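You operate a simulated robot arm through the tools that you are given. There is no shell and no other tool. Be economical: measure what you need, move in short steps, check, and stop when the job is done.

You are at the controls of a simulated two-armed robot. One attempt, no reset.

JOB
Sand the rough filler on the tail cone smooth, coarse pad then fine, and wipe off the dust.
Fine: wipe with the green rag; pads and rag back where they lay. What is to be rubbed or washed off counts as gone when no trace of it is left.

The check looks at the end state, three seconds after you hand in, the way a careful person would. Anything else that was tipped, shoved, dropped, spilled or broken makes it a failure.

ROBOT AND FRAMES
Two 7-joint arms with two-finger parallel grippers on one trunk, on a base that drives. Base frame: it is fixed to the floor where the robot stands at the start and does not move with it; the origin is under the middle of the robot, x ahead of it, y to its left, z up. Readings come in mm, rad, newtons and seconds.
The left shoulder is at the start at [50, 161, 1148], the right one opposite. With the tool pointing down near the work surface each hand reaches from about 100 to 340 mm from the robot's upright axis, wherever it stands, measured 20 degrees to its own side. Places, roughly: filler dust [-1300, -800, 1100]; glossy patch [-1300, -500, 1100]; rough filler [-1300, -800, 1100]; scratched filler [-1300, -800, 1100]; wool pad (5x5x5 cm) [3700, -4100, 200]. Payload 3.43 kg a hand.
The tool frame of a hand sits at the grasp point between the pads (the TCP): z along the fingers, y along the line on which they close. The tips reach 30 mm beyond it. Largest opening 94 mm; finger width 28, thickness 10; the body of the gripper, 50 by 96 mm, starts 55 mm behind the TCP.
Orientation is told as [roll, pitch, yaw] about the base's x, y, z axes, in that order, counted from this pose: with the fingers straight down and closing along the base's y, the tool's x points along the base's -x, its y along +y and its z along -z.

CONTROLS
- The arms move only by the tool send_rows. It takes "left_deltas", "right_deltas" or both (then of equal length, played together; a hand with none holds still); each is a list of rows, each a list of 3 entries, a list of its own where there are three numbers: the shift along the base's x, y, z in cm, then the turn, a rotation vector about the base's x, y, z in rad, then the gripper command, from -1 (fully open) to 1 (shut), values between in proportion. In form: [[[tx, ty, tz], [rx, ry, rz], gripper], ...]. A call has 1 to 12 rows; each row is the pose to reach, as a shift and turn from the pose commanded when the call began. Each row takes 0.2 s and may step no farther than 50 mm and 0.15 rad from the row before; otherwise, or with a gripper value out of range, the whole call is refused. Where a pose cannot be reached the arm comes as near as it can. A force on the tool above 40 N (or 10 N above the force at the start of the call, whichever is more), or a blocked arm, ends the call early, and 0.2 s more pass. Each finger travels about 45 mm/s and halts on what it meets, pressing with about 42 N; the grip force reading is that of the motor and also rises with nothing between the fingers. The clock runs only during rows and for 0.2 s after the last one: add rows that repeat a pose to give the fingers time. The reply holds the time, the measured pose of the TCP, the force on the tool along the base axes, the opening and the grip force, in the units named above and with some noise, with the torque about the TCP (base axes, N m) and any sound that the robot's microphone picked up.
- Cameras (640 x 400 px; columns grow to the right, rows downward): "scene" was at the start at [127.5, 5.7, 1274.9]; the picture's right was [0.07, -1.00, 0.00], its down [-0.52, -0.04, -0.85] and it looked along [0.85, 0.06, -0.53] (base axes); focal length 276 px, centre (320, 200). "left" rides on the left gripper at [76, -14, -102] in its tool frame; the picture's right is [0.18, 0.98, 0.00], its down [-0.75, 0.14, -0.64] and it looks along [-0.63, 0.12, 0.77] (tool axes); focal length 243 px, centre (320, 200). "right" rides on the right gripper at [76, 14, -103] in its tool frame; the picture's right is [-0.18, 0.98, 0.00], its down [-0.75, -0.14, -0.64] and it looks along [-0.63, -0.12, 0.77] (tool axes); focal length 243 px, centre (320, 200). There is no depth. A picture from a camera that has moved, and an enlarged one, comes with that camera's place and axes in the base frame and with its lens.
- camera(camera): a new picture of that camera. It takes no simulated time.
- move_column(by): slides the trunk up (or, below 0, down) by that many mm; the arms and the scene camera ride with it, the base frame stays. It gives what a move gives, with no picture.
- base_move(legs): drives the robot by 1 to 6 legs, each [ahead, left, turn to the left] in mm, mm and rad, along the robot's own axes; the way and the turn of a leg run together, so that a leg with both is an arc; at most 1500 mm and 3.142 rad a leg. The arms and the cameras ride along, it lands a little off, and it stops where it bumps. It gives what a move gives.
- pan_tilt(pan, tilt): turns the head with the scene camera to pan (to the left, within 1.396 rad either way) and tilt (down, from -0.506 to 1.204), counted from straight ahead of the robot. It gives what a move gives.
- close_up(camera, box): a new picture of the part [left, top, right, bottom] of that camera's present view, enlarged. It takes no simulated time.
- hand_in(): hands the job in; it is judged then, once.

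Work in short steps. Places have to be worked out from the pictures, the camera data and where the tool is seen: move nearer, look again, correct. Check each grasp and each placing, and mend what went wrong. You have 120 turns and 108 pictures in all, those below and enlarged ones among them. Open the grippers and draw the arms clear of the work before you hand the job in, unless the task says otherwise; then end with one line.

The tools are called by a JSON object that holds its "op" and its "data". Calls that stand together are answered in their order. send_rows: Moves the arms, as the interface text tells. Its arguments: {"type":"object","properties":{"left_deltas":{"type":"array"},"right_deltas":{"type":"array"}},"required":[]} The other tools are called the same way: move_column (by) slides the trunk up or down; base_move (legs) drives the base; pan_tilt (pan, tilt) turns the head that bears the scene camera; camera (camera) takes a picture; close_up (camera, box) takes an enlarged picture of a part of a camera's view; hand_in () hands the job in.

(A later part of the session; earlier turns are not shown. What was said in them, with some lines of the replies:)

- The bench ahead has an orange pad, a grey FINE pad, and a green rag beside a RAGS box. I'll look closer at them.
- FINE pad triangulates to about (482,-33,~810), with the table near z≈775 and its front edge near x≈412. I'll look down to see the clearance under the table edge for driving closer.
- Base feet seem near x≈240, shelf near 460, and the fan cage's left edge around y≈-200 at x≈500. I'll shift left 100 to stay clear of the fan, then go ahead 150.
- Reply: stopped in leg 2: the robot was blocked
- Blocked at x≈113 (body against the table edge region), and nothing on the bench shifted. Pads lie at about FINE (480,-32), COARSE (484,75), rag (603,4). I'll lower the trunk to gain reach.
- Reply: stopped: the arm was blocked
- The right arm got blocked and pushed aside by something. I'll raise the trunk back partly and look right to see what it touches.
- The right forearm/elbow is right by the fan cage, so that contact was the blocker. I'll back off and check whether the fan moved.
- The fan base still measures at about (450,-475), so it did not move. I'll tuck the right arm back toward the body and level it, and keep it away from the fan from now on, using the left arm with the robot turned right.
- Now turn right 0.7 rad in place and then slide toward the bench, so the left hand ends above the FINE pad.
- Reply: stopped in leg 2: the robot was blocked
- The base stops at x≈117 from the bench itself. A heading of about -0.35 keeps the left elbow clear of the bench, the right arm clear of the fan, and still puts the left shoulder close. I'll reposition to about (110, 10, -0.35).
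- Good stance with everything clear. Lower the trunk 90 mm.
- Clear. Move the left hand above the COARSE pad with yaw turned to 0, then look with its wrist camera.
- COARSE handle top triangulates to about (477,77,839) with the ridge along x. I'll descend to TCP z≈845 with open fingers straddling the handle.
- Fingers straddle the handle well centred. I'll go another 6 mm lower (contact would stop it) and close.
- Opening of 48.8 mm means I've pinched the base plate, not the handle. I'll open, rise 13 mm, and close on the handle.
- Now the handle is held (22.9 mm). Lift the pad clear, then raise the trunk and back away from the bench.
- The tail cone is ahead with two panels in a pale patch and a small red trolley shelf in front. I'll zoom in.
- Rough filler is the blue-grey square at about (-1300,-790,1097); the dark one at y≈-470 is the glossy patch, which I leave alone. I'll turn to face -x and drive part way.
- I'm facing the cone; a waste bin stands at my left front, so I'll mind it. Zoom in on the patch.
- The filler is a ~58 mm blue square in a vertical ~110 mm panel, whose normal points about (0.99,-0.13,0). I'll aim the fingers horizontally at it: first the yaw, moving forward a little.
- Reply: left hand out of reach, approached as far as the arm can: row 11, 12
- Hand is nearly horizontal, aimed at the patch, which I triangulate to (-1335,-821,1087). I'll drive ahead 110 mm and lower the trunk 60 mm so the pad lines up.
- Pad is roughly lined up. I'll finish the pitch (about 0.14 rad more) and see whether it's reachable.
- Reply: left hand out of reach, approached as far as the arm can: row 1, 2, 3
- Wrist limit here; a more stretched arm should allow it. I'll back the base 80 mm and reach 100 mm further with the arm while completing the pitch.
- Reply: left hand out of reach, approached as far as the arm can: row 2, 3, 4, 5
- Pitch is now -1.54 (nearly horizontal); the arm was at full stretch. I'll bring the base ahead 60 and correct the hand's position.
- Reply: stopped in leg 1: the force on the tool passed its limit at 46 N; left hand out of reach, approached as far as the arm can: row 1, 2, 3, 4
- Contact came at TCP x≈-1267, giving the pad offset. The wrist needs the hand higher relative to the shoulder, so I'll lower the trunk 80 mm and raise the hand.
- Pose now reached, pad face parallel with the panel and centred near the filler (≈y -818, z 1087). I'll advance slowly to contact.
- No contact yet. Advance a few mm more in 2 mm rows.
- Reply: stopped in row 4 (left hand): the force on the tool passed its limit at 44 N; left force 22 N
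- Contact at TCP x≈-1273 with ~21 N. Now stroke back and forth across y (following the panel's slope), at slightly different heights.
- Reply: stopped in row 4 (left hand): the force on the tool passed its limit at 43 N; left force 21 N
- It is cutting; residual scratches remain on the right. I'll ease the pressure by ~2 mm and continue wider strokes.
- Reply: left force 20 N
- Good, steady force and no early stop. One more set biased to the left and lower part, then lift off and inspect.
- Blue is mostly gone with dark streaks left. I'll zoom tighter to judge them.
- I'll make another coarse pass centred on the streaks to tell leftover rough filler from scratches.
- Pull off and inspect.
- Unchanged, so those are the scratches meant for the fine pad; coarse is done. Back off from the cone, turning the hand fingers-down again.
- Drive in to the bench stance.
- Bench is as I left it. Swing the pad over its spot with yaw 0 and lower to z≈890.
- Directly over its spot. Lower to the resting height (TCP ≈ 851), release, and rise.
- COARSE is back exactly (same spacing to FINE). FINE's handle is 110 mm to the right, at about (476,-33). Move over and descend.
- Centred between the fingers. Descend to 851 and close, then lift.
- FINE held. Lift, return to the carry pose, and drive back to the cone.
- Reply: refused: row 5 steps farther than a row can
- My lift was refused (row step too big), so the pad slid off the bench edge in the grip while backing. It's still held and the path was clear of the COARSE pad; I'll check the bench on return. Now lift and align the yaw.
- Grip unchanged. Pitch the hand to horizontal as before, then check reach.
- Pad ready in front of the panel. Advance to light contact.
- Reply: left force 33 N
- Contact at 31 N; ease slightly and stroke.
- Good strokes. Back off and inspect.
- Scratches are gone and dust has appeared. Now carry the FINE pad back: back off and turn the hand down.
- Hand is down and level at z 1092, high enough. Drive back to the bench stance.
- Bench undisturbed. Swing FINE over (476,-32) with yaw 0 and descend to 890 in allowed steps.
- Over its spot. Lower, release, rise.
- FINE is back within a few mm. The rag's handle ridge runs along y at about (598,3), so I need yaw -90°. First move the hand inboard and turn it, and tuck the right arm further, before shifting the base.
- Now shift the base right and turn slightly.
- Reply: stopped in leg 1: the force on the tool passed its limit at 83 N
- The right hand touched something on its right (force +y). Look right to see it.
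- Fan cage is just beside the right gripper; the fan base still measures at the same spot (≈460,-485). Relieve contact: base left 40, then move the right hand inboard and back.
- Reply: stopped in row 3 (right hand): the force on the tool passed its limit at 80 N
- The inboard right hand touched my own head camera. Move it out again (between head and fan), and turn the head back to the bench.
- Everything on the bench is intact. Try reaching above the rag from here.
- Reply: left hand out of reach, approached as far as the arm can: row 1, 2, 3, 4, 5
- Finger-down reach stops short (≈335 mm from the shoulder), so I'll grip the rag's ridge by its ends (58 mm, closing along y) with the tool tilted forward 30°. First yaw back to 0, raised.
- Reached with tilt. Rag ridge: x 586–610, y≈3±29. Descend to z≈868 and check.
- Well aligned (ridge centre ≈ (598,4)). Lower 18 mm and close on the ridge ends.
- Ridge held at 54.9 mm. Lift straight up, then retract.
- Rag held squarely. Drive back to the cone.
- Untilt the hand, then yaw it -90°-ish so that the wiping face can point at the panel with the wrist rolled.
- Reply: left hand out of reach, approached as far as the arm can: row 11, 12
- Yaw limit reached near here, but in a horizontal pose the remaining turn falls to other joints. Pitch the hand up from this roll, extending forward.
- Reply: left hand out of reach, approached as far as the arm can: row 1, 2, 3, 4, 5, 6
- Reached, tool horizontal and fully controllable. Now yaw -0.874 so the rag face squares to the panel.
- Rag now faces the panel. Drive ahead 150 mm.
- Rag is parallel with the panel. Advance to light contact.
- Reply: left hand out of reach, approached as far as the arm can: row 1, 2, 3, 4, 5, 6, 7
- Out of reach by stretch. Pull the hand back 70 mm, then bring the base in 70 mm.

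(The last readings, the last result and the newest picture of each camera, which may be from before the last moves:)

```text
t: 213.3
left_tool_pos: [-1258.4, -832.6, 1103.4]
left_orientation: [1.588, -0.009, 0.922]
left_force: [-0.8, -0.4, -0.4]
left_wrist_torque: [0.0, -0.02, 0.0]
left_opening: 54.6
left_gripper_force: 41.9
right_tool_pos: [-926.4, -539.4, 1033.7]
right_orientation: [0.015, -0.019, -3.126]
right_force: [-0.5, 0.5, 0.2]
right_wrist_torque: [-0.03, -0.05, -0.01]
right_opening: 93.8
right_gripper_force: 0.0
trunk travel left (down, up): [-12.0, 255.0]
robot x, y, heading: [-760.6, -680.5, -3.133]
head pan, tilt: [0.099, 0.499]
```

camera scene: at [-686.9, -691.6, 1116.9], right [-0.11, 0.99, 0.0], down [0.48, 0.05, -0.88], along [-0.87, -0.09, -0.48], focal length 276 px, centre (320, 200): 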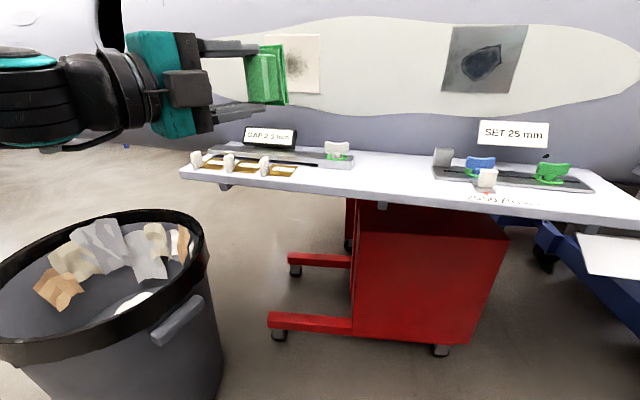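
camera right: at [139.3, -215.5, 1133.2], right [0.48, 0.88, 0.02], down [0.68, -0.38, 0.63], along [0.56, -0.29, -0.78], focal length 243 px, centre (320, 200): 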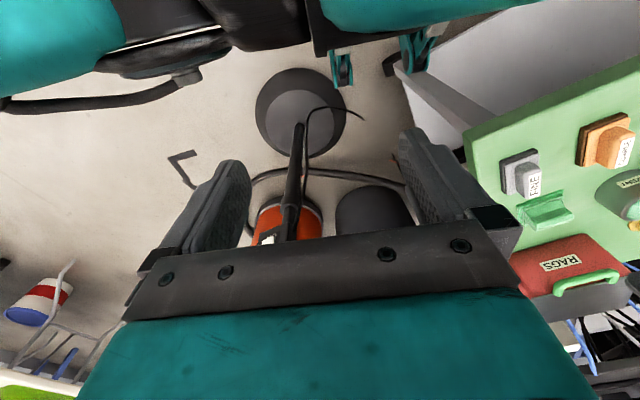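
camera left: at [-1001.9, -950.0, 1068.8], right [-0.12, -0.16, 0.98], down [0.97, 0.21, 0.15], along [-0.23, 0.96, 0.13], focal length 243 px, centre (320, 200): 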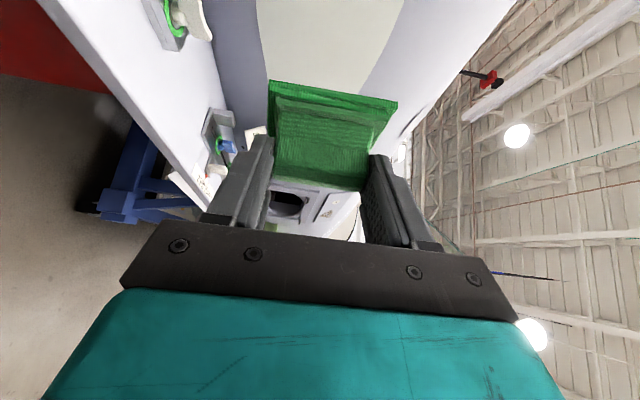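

Now lower 16 mm to panel height and advance to contact.

{"op": "send_rows", "data": {"left_deltas": [[[0, 0, -0.8], [-0.0097, -0.0127, 0], 1], [[0, 0, -1.6], [-0.0097, -0.0127, 0], 1], [[-0.8, 0, -1.6], [-0.0097, -0.0127, 0], 1], [[-1.2, 0, -1.6], [-0.0097, -0.0127, 0], 1], [[-1.5, 0, -1.6], [-0.0097, -0.0127, 0], 1], [[-1.7, 0, -1.6], [-0.0097, -0.0127, 0], 1], [[-1.9, 0, -1.6], [-0.0097, -0.0127, 0], 1]]}}

{"op": "close_up", "data": {"camera": "scene", "box": [160, 0, 360, 160]}}

```text
t: 214.9
left_tool_pos: [-1274.0, -832.1, 1092.3]
left_orientation: [1.566, -0.011, 0.916]
left_force: [18.8, -3.6, -7.9]
left_wrist_torque: [0.02, 0.26, -0.03]
left_opening: 54.5
left_gripper_force: 42.5
left hand out of reach, approached as far as the arm can: row 5, 6, 7
right_tool_pos: [-924.5, -539.8, 1034.3]
right_orientation: [0.014, -0.024, -3.126]
right_force: [0.3, 0.2, 0.6]
right_wrist_torque: [0.01, 0.0, 0.01]
right_opening: 93.7
right_gripper_force: 0.1
trunk travel left (down, up): [-12.0, 255.0]
robot x, y, heading: [-763.3, -683.6, -3.13]
head pan, tilt: [0.099, 0.499]
```

```text
2.50 times, centred on (260, 80) of scene
camera zoom: at [-890.9, -694.1, 1117.0], right [-0.11, 0.99, 0.0], down [0.47, 0.05, -0.88], along [-0.87, -0.09, -0.48], focal length 690 px, centre (470, 500)
```

zoom: 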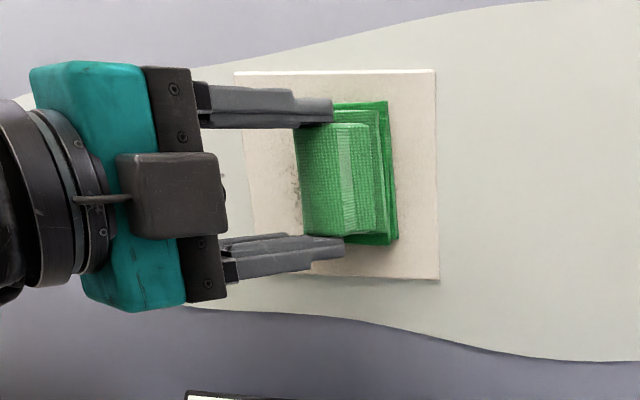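

Contact at 19 N, squarely on the panel. Stroke left-right over the dust field at several heights.

{"op": "send_rows", "data": {"left_deltas": [[[0.1, 0, 0], [0, 0, 0], 1], [[-0.13, -2, 0], [0, 0, 0], 1], [[-0.38, -4, 0], [0, 0, 0], 1], [[-0.13, -2, -0.3], [0, 0, 0], 1], [[0.1, 0, -0.6], [0, 0, 0], 1], [[0.35, 2, -0.6], [0, 0, 0], 1], [[0.1, 0, -1], [0, 0, 0], 1], [[-0.13, -2, -1.4], [0, 0, 0], 1], [[-0.38, -4, -1.4], [0, 0, 0], 1], [[-0.13, -2, -1.8], [0, 0, 0], 1], [[0.1, 0, -1.8], [0, 0, 0], 1], [[0.35, 2, -1.8], [0, 0, 0], 1]]}}

{"op": "close_up", "data": {"camera": "scene", "box": [160, 0, 360, 160]}}

```text
t: 217.5
left_tool_pos: [-1271.1, -814.8, 1088.7]
left_orientation: [1.567, -0.011, 0.924]
left_force: [-0.1, -0.6, 0.3]
left_wrist_torque: [-0.01, -0.03, 0.02]
left_opening: 54.8
left_gripper_force: 41.5
left hand out of reach, approached as far as the arm can: row 3, 4, 5, 6, 7, 8, 9, 10, 11, 12
right_tool_pos: [-925.6, -539.6, 1033.9]
right_orientation: [0.016, -0.021, -3.126]
right_force: [-0.7, 0.2, -0.6]
right_wrist_torque: [0.0, -0.03, 0.0]
right_opening: 94.1
right_gripper_force: 0.0
trunk travel left (down, up): [-12.0, 255.0]
robot x, y, heading: [-757.8, -683.1, -3.134]
head pan, tilt: [0.099, 0.499]
```

```text
2.50 times, centred on (260, 80) of scene
camera zoom: at [-892.9, -693.1, 1116.9], right [-0.11, 0.99, 0.0], down [0.48, 0.05, -0.88], along [-0.87, -0.09, -0.48], focal length 690 px, centre (470, 500)
```

zoom: 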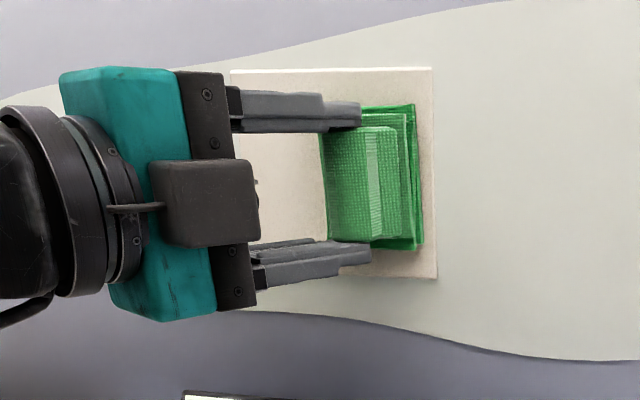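

Left dust is gone visibly. Back off to inspect what's left.

{"op": "send_rows", "data": {"left_deltas": [[[2, 0, 0], [0, 0, 0], 1], [[6, -4, 1], [0, 0, 0], 1], [[7, -8, 1], [0, 0, 0], 1], [[7, -12, 1], [0, 0, 0], 1]]}}

{"op": "close_up", "data": {"camera": "scene", "box": [210, 0, 320, 120]}}

```text
refused: row 2 steps farther than a row can; nothing moved
```

```text
3.33 times, centred on (265, 60) of scene
camera zoom: at [-892.9, -693.1, 1116.9], right [-0.11, 0.99, 0.0], down [0.48, 0.05, -0.88], along [-0.87, -0.09, -0.48], focal length 920 px, centre (503, 667)
```

zoom: 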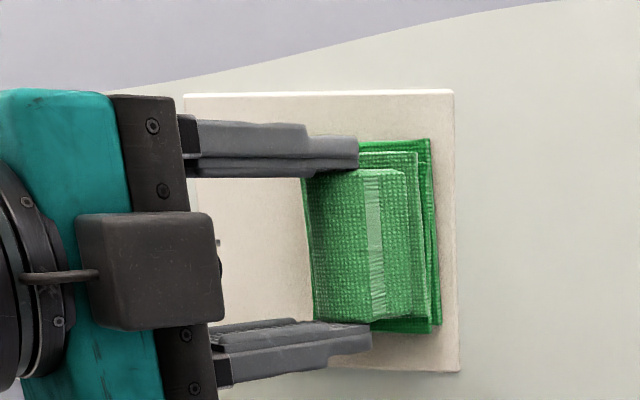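

Step too large; retry with smaller steps.

{"op": "send_rows", "data": {"left_deltas": [[[2, 0, 0], [0, 0, 0], 1], [[5, -3, 0.5], [0, 0, 0], 1], [[7, -6, 1], [0, 0, 0], 1], [[7, -9.5, 1], [0, 0, 0], 1], [[7, -12, 1], [0, 0, 0], 1]]}}

{"op": "close_up", "data": {"camera": "scene", "box": [210, 0, 320, 120]}}

```text
t: 218.7
left_tool_pos: [-1217.4, -870.8, 1090.4]
left_orientation: [1.576, -0.009, 0.923]
left_force: [-0.4, 0.5, -0.9]
left_wrist_torque: [-0.02, 0.03, -0.02]
left_opening: 54.9
left_gripper_force: 42.1
left hand out of reach, approached as far as the arm can: row 3, 4, 5
right_tool_pos: [-925.7, -540.4, 1033.4]
right_orientation: [0.014, -0.019, -3.125]
right_force: [-0.6, -0.3, 0.3]
right_wrist_torque: [-0.03, -0.01, 0.02]
right_opening: 93.9
right_gripper_force: 0.1
trunk travel left (down, up): [-12.0, 255.0]
robot x, y, heading: [-761.1, -685.7, -3.134]
head pan, tilt: [0.099, 0.499]
```

```text
3.33 times, centred on (265, 60) of scene
camera zoom: at [-892.8, -693.2, 1117.0], right [-0.11, 0.99, 0.0], down [0.48, 0.05, -0.88], along [-0.87, -0.09, -0.48], focal length 920 px, centre (503, 667)
```

zoom: 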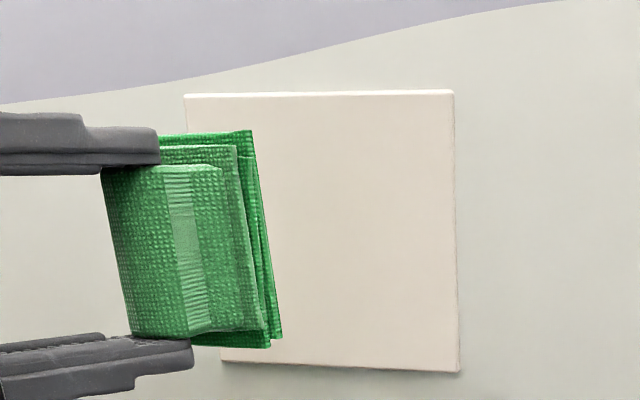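

The panel looks clean. Back off 200 mm and inspect the whole panel.

{"op": "base_move", "data": {"legs": [[-205, 0, 0]]}}

{"op": "send_rows", "data": {"left_deltas": [[[1, 0, 1], [0, 0, 0.12], 1], [[2, -2, 1], [0, 0, 0.25], 1], [[3, -3, 1], [0, 0, 0.38], 1], [[3, -3, 1], [0, 0, 0.51], 1], [[3, -3, 1], [0, 0, 0.64], 1], [[3, -3, 1], [0, 0, 0.77], 1], [[3, -3, 1], [0, 0, 0.874], 1]]}}

{"op": "close_up", "data": {"camera": "scene", "box": [230, 10, 350, 110]}}

```text
t: 220.3
left_tool_pos: [-1011.2, -868.2, 1090.4]
left_orientation: [1.576, -0.009, 0.922]
left_force: [0.1, -0.7, -0.2]
left_wrist_torque: [-0.05, -0.02, 0.0]
left_opening: 55.0
left_gripper_force: 42.5
right_tool_pos: [-717.8, -537.8, 1033.4]
right_orientation: [0.015, -0.021, -3.126]
right_force: [0.6, -0.1, -1.2]
right_wrist_torque: [-0.01, 0.02, 0.01]
right_opening: 93.9
right_gripper_force: 0.2
trunk travel left (down, up): [-12.0, 255.0]
robot x, y, heading: [-551.7, -680.7, -3.132]
head pan, tilt: [0.099, 0.499]
```

```text
t: 221.9
left_tool_pos: [-980.9, -898.7, 1100.5]
left_orientation: [1.577, -0.008, 1.798]
left_force: [-0.2, -0.3, -0.1]
left_wrist_torque: [0.02, -0.05, 0.03]
left_opening: 54.8
left_gripper_force: 41.7
left hand out of reach, approached as far as the arm can: row 2, 3, 5
right_tool_pos: [-719.4, -538.4, 1032.5]
right_orientation: [0.016, -0.02, -3.127]
right_force: [0.6, 0.4, -0.1]
right_wrist_torque: [0.0, 0.02, -0.02]
right_opening: 94.1
right_gripper_force: 0.1
trunk travel left (down, up): [-12.0, 255.0]
robot x, y, heading: [-551.5, -678.9, -3.139]
head pan, tilt: [0.099, 0.499]
```

```text
4.00 times, centred on (290, 60) of scene
camera zoom: at [-685.9, -691.5, 1116.9], right [-0.11, 0.99, 0.0], down [0.48, 0.05, -0.88], along [-0.87, -0.09, -0.48], focal length 1104 px, centre (440, 760)
```

zoom: 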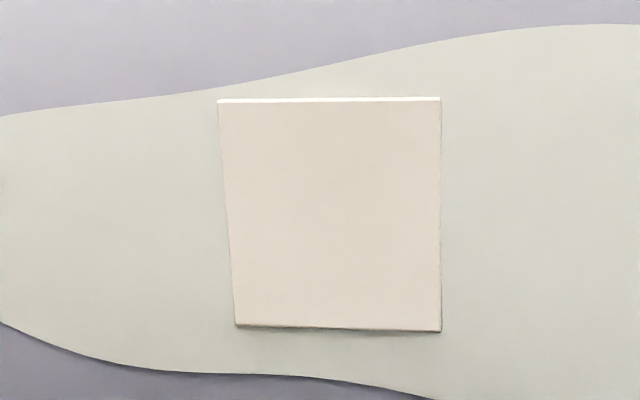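

Perfectly clean. Now bring the hand fingers-down again for the trip back.

{"op": "send_rows", "data": {"left_deltas": [[[1, 0.5, 0], [0.0323, -0.1396, 0], 1], [[2, 1, 0], [0.0646, -0.2793, 0], 1], [[3, 1.5, 0], [0.0969, -0.4189, 0], 1], [[4, 2, 0], [0.1293, -0.5585, 0], 1], [[5, 2.5, 0], [0.1616, -0.6982, 0], 1], [[6, 3, 0], [0.1939, -0.8378, 0], 1], [[7, 3.5, 0], [0.2262, -0.9775, 0], 1], [[8, 4, 0], [0.2585, -1.1171, 0], 1], [[9, 4.5, 0], [0.2908, -1.2567, 0], 1], [[10, 5, 0], [0.3231, -1.3964, 0], 1], [[11, 5, 0], [0.3555, -1.536, 0], 1], [[12, 5, 0], [0.3555, -1.536, 0], 1]]}}

{"op": "send_rows", "data": {"left_deltas": [[[0, 0, 0], [0, 0, 0.14], 1], [[0, 0, 0], [0, 0, 0.28], 1], [[0, 0, 0], [0, 0, 0.42], 1], [[0, 0, 0], [0, 0, 0.56], 1], [[0, 0, 0], [0, 0, 0.7], 1], [[0, 0, 0], [0, 0, 0.84], 1], [[0, 0, 0], [0, 0, 0.98], 1], [[0, 0, 0], [0, 0, 1.12], 1], [[0, 0, 0], [0, 0, 1.26], 1], [[0, 0, 0], [0, 0, 1.4], 1], [[0, 0, 0], [0, 0, 1.54], 1], [[0, 0, 0], [0, 0, 1.677], 1]]}}

```text
t: 224.5
left_tool_pos: [-838.5, -828.1, 1083.6]
left_orientation: [-0.003, -0.003, 1.809]
left_force: [0.3, -0.9, -0.8]
left_wrist_torque: [-0.01, 0.05, -0.02]
left_opening: 55.0
left_gripper_force: 41.9
left hand out of reach, approached as far as the arm can: row 3, 4, 5, 6, 7, 8, 9, 10, 11, 12
right_tool_pos: [-719.4, -538.1, 1034.1]
right_orientation: [0.016, -0.021, -3.126]
right_force: [0.1, 0.4, 0.5]
right_wrist_torque: [0.0, 0.0, -0.01]
right_opening: 94.2
right_gripper_force: 0.1
trunk travel left (down, up): [-12.0, 255.0]
robot x, y, heading: [-549.3, -680.6, -3.128]
head pan, tilt: [0.099, 0.499]
```

```text
t: 227.1
left_tool_pos: [-840.4, -825.6, 1081.5]
left_orientation: [-0.002, -0.002, -2.798]
left_force: [0.0, -0.3, -0.3]
left_wrist_torque: [-0.01, 0.01, 0.02]
left_opening: 54.8
left_gripper_force: 41.6
right_tool_pos: [-718.2, -538.4, 1033.9]
right_orientation: [0.015, -0.023, -3.124]
right_force: [-0.3, -0.3, 0.0]
right_wrist_torque: [0.05, -0.03, -0.03]
right_opening: 94.1
right_gripper_force: 0.1
trunk travel left (down, up): [-12.0, 255.0]
robot x, y, heading: [-551.9, -682.5, -3.133]
head pan, tilt: [0.099, 0.499]
```

Drive back to the bench stance.

{"op": "base_move", "data": {"legs": [[-101, 0, 0], [-300, -785, 0], [0, 0, 2.803], [280, -20, 0]]}}

{"op": "pan_tilt", "data": {"pan": 0.4, "tilt": 0.8}}

{"op": "camera", "data": {"camera": "scene"}}

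```text
t: 243.3
left_tool_pos: [408.6, 42.4, 1082.3]
left_orientation: [-0.003, -0.001, 0.006]
left_force: [-0.6, -0.3, -1.1]
left_wrist_torque: [-0.03, 0.0, -0.02]
left_opening: 54.7
left_gripper_force: 42.0
right_tool_pos: [199.9, -189.3, 1033.1]
right_orientation: [0.016, -0.021, -0.321]
right_force: [0.5, 0.3, 0.5]
right_wrist_torque: [-0.03, 0.03, 0.01]
right_opening: 94.4
right_gripper_force: 0.0
trunk travel left (down, up): [-12.0, 255.0]
robot x, y, heading: [89.2, -1.4, -0.324]
head pan, tilt: [0.099, 0.499]
```

```text
t: 244.1
left_tool_pos: [408.8, 42.7, 1082.0]
left_orientation: [0.0, -0.003, 0.006]
left_force: [0.1, -0.7, -0.8]
left_wrist_torque: [0.01, -0.03, -0.01]
left_opening: 54.8
left_gripper_force: 42.6
right_tool_pos: [199.9, -188.6, 1033.0]
right_orientation: [0.016, -0.022, -0.321]
right_force: [-1.2, -0.1, -0.1]
right_wrist_torque: [-0.02, 0.02, -0.02]
right_opening: 94.1
right_gripper_force: 0.0
trunk travel left (down, up): [-12.0, 255.0]
robot x, y, heading: [92.9, 1.9, -0.328]
head pan, tilt: [0.4, 0.799]
```

```text
30 pictures are left
camera scene: at [206.7, -7.9, 1091.0], right [0.07, -1.0, 0.0], down [-0.71, -0.05, -0.7], along [0.7, 0.05, -0.72], focal length 276 px, centre (320, 200)
```

scene: 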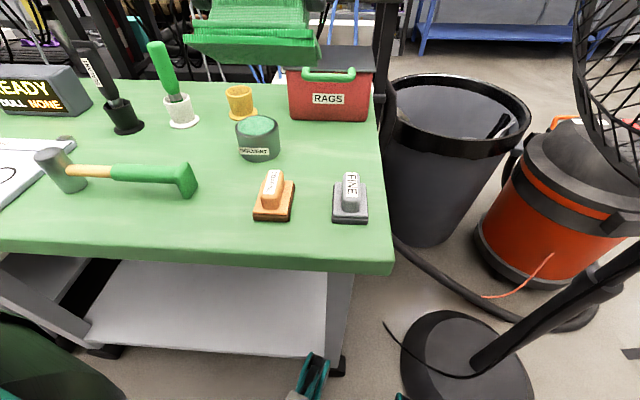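

Close in 20 mm, then tilt the hand forward and move above the rag's spot at z ≈ 950.

{"op": "base_move", "data": {"legs": [[22, 0, 0]]}}

{"op": "send_rows", "data": {"left_deltas": [[[2, 0, -1], [0, -0.13, 0], 1], [[5, -0.5, -2], [0, -0.26, 0], 1], [[8, -1, -4], [0, -0.39, 0], 1], [[11, -2, -6.5], [0, -0.52, 0], 1], [[13.5, -2.5, -9.5], [0, -0.52, 0], 1], [[15, -3, -13], [0, -0.52, 0], 1], [[15, -3, -13], [0, -0.52, 0], 1]]}}

{"op": "camera", "data": {"camera": "scene"}}

```text
t: 244.9
left_tool_pos: [430.4, 34.1, 1082.1]
left_orientation: [-0.001, -0.002, 0.006]
left_force: [0.0, -0.1, -1.3]
left_wrist_torque: [0.0, -0.01, 0.0]
left_opening: 54.5
left_gripper_force: 42.1
right_tool_pos: [220.5, -196.2, 1033.2]
right_orientation: [0.016, -0.021, -0.322]
right_force: [0.7, -0.5, 0.0]
right_wrist_torque: [-0.02, -0.02, -0.02]
right_opening: 93.9
right_gripper_force: 0.0
trunk travel left (down, up): [-12.0, 255.0]
robot x, y, heading: [111.7, -5.8, -0.332]
head pan, tilt: [0.4, 0.799]
```

```text
t: 246.5
left_tool_pos: [579.2, 5.1, 949.8]
left_orientation: [-0.004, -0.524, 0.005]
left_force: [0.5, -0.1, -1.1]
left_wrist_torque: [0.03, 0.03, -0.02]
left_opening: 54.8
left_gripper_force: 42.0
right_tool_pos: [220.4, -196.5, 1032.5]
right_orientation: [0.015, -0.021, -0.321]
right_force: [-0.2, -0.2, 0.2]
right_wrist_torque: [0.02, 0.0, -0.02]
right_opening: 93.8
right_gripper_force: 0.0
trunk travel left (down, up): [-12.0, 255.0]
robot x, y, heading: [106.3, -4.9, -0.33]
head pan, tilt: [0.4, 0.799]
```

```text
29 pictures are left
camera scene: at [227.2, -14.8, 1091.0], right [0.07, -1.0, 0.0], down [-0.72, -0.05, -0.7], along [0.7, 0.05, -0.72], focal length 276 px, centre (320, 200)
```

scene: 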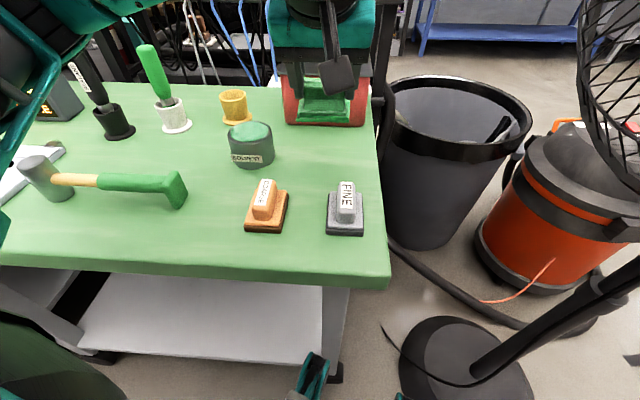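

Lower straight to just above the bench (TCP 856), then check.

{"op": "send_rows", "data": {"left_deltas": [[[0.3, -0.1, -3], [0, 0, 0], 1], [[0.6, -0.1, -6], [0, 0, 0], 1], [[0.6, -0.1, -8.4], [0, 0, 0], 1], [[0.6, -0.1, -9.4], [0, 0, 0], 1], [[0.6, -0.1, -9.4], [0, 0, 0], 1]]}}

{"op": "close_up", "data": {"camera": "scene", "box": [250, 80, 410, 200]}}

```text
t: 247.7
left_tool_pos: [586.2, 4.5, 856.8]
left_orientation: [-0.001, -0.522, 0.004]
left_force: [0.0, -0.4, -0.1]
left_wrist_torque: [0.03, 0.02, 0.02]
left_opening: 54.8
left_gripper_force: 42.0
right_tool_pos: [221.2, -196.3, 1033.2]
right_orientation: [0.015, -0.02, -0.32]
right_force: [-0.8, 0.0, -0.5]
right_wrist_torque: [-0.05, -0.01, 0.03]
right_opening: 94.0
right_gripper_force: 0.2
trunk travel left (down, up): [-12.0, 255.0]
robot x, y, heading: [110.6, -7.8, -0.329]
head pan, tilt: [0.4, 0.799]
```

```text
3.33 times, centred on (330, 140) of scene
camera zoom: at [227.2, -14.8, 1091.0], right [0.07, -1.0, 0.0], down [-0.72, -0.05, -0.7], along [0.7, 0.05, -0.72], focal length 920 px, centre (287, 400)
```

zoom: 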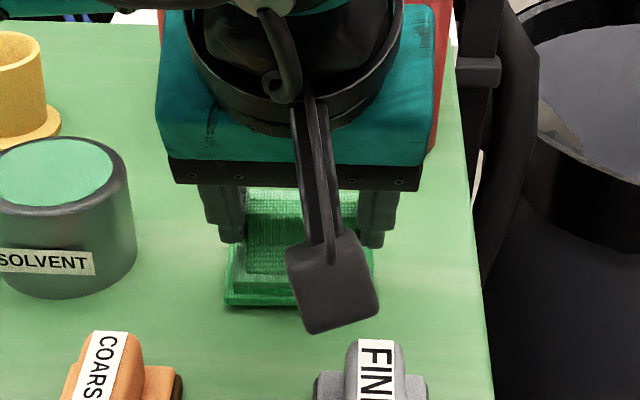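

Right place. Lower the last 6 mm, release, and withdraw upward.

{"op": "send_rows", "data": {"left_deltas": [[[-0.1, 0, -0.4], [0, 0, 0], 1], [[-0.1, 0, -0.65], [0, 0, 0], 1], [[-0.1, 0, -0.65], [0, 0, 0], 0], [[-0.1, 0, -0.65], [0, 0, 0], -1], [[-0.1, 0, -0.65], [0, 0, 0], -1], [[-0.1, 0, -0.65], [0, 0, 0], -1], [[-0.1, 0, 1.5], [0, 0, 0], -1], [[-0.1, 0, 5], [0, 0, 0], -1], [[-0.1, 0, 9.5], [0, 0, 0], -1], [[-2, 1, 13], [0, 0, 0], -1], [[-5, 2, 16], [0, 0, 0], -1], [[-9, 3, 18], [0, 0, 0], -1]]}}

{"op": "camera", "data": {"camera": "scene"}}

```text
t: 250.3
left_tool_pos: [494.5, 33.5, 1039.2]
left_orientation: [-0.004, -0.52, 0.005]
left_force: [-0.3, -0.8, 0.3]
left_wrist_torque: [0.03, 0.0, 0.02]
left_opening: 93.8
left_gripper_force: 0.1
right_tool_pos: [219.2, -196.4, 1033.3]
right_orientation: [0.016, -0.021, -0.32]
right_force: [-0.8, 0.0, -0.3]
right_wrist_torque: [-0.01, 0.01, -0.01]
right_opening: 93.9
right_gripper_force: 0.0
trunk travel left (down, up): [-12.0, 255.0]
robot x, y, heading: [112.8, -3.9, -0.327]
head pan, tilt: [0.4, 0.799]
```

```text
27 pictures are left
camera scene: at [226.9, -14.8, 1091.0], right [0.07, -1.0, 0.0], down [-0.71, -0.05, -0.7], along [0.7, 0.05, -0.72], focal length 276 px, centre (320, 200)
```

scene: 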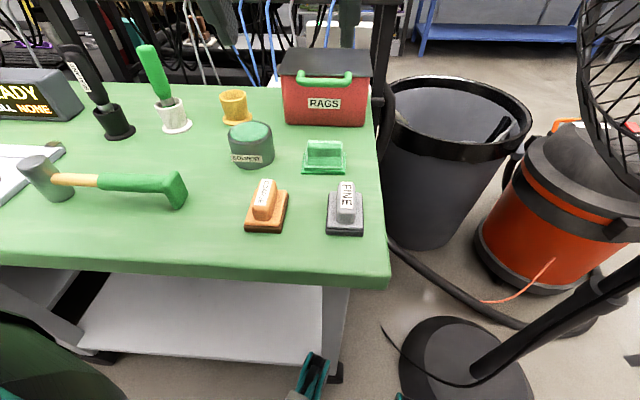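

Zoom to check the rag and pads.

{"op": "close_up", "data": {"camera": "scene", "box": [230, 120, 390, 240]}}

```text
3.33 times, centred on (310, 180) of scene
camera zoom: at [226.9, -14.8, 1091.0], right [0.07, -1.0, 0.0], down [-0.71, -0.05, -0.7], along [0.7, 0.05, -0.72], focal length 920 px, centre (353, 267)
```

zoom: 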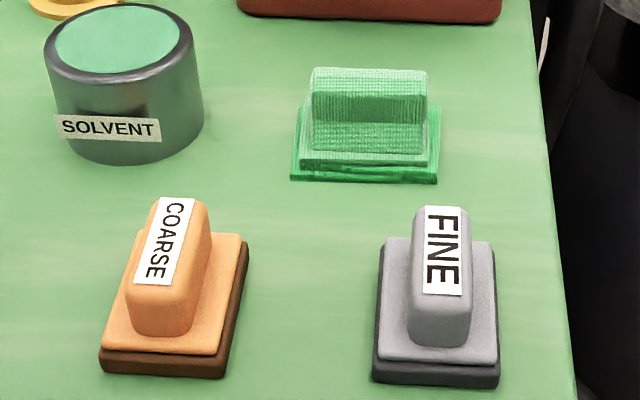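

Rag and both pads are back in place, the bench is undisturbed. Back the robot away from the bench.

{"op": "base_move", "data": {"legs": [[-250, 0, 0]]}}

{"op": "pan_tilt", "data": {"pan": 0.0, "tilt": 0.55}}

{"op": "camera", "data": {"camera": "scene"}}

```text
t: 252.1
left_tool_pos: [255.2, 115.9, 1039.7]
left_orientation: [-0.005, -0.522, 0.01]
left_force: [-0.8, -0.9, -0.3]
left_wrist_torque: [-0.02, 0.02, 0.05]
left_opening: 94.1
left_gripper_force: 0.0
right_tool_pos: [-19.4, -114.0, 1033.9]
right_orientation: [0.015, -0.019, -0.317]
right_force: [-0.1, 0.7, 0.2]
right_wrist_torque: [0.03, 0.0, -0.04]
right_opening: 93.9
right_gripper_force: 0.2
trunk travel left (down, up): [-12.0, 255.0]
robot x, y, heading: [-132.5, 74.2, -0.324]
head pan, tilt: [0.4, 0.799]
```

```text
t: 253.0
left_tool_pos: [254.6, 118.7, 1039.5]
left_orientation: [-0.003, -0.521, 0.011]
left_force: [0.2, 0.4, 0.8]
left_wrist_torque: [0.0, -0.02, 0.0]
left_opening: 94.1
left_gripper_force: 0.1
right_tool_pos: [-18.5, -115.6, 1033.6]
right_orientation: [0.014, -0.023, -0.316]
right_force: [-0.3, -0.2, 0.7]
right_wrist_torque: [-0.03, 0.01, 0.05]
right_opening: 94.2
right_gripper_force: 0.1
trunk travel left (down, up): [-12.0, 255.0]
robot x, y, heading: [-129.4, 74.7, -0.329]
head pan, tilt: [0.0, 0.55]
```

```text
25 pictures are left
camera scene: at [-8.2, 32.5, 1112.3], right [-0.32, -0.95, 0.0], down [-0.5, 0.17, -0.85], along [0.81, -0.27, -0.52], focal length 276 px, centre (320, 200)
```

scene: 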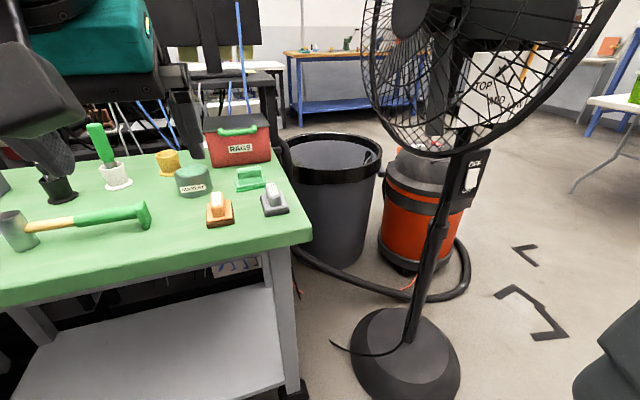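

The fan stands upright where it was, and the bench and cone are in order. Hand in.

{"op": "hand_in", "data": {}}

```text
The job is handed in.
```

The filler on the tail cone is sanded coarse then fine and wiped clean with the green rag, no trace left on the panel; pads and rag are back where they lay (the fine pad about 4 mm off), and although my arms bumped the fan, it stands upright in its original spot.
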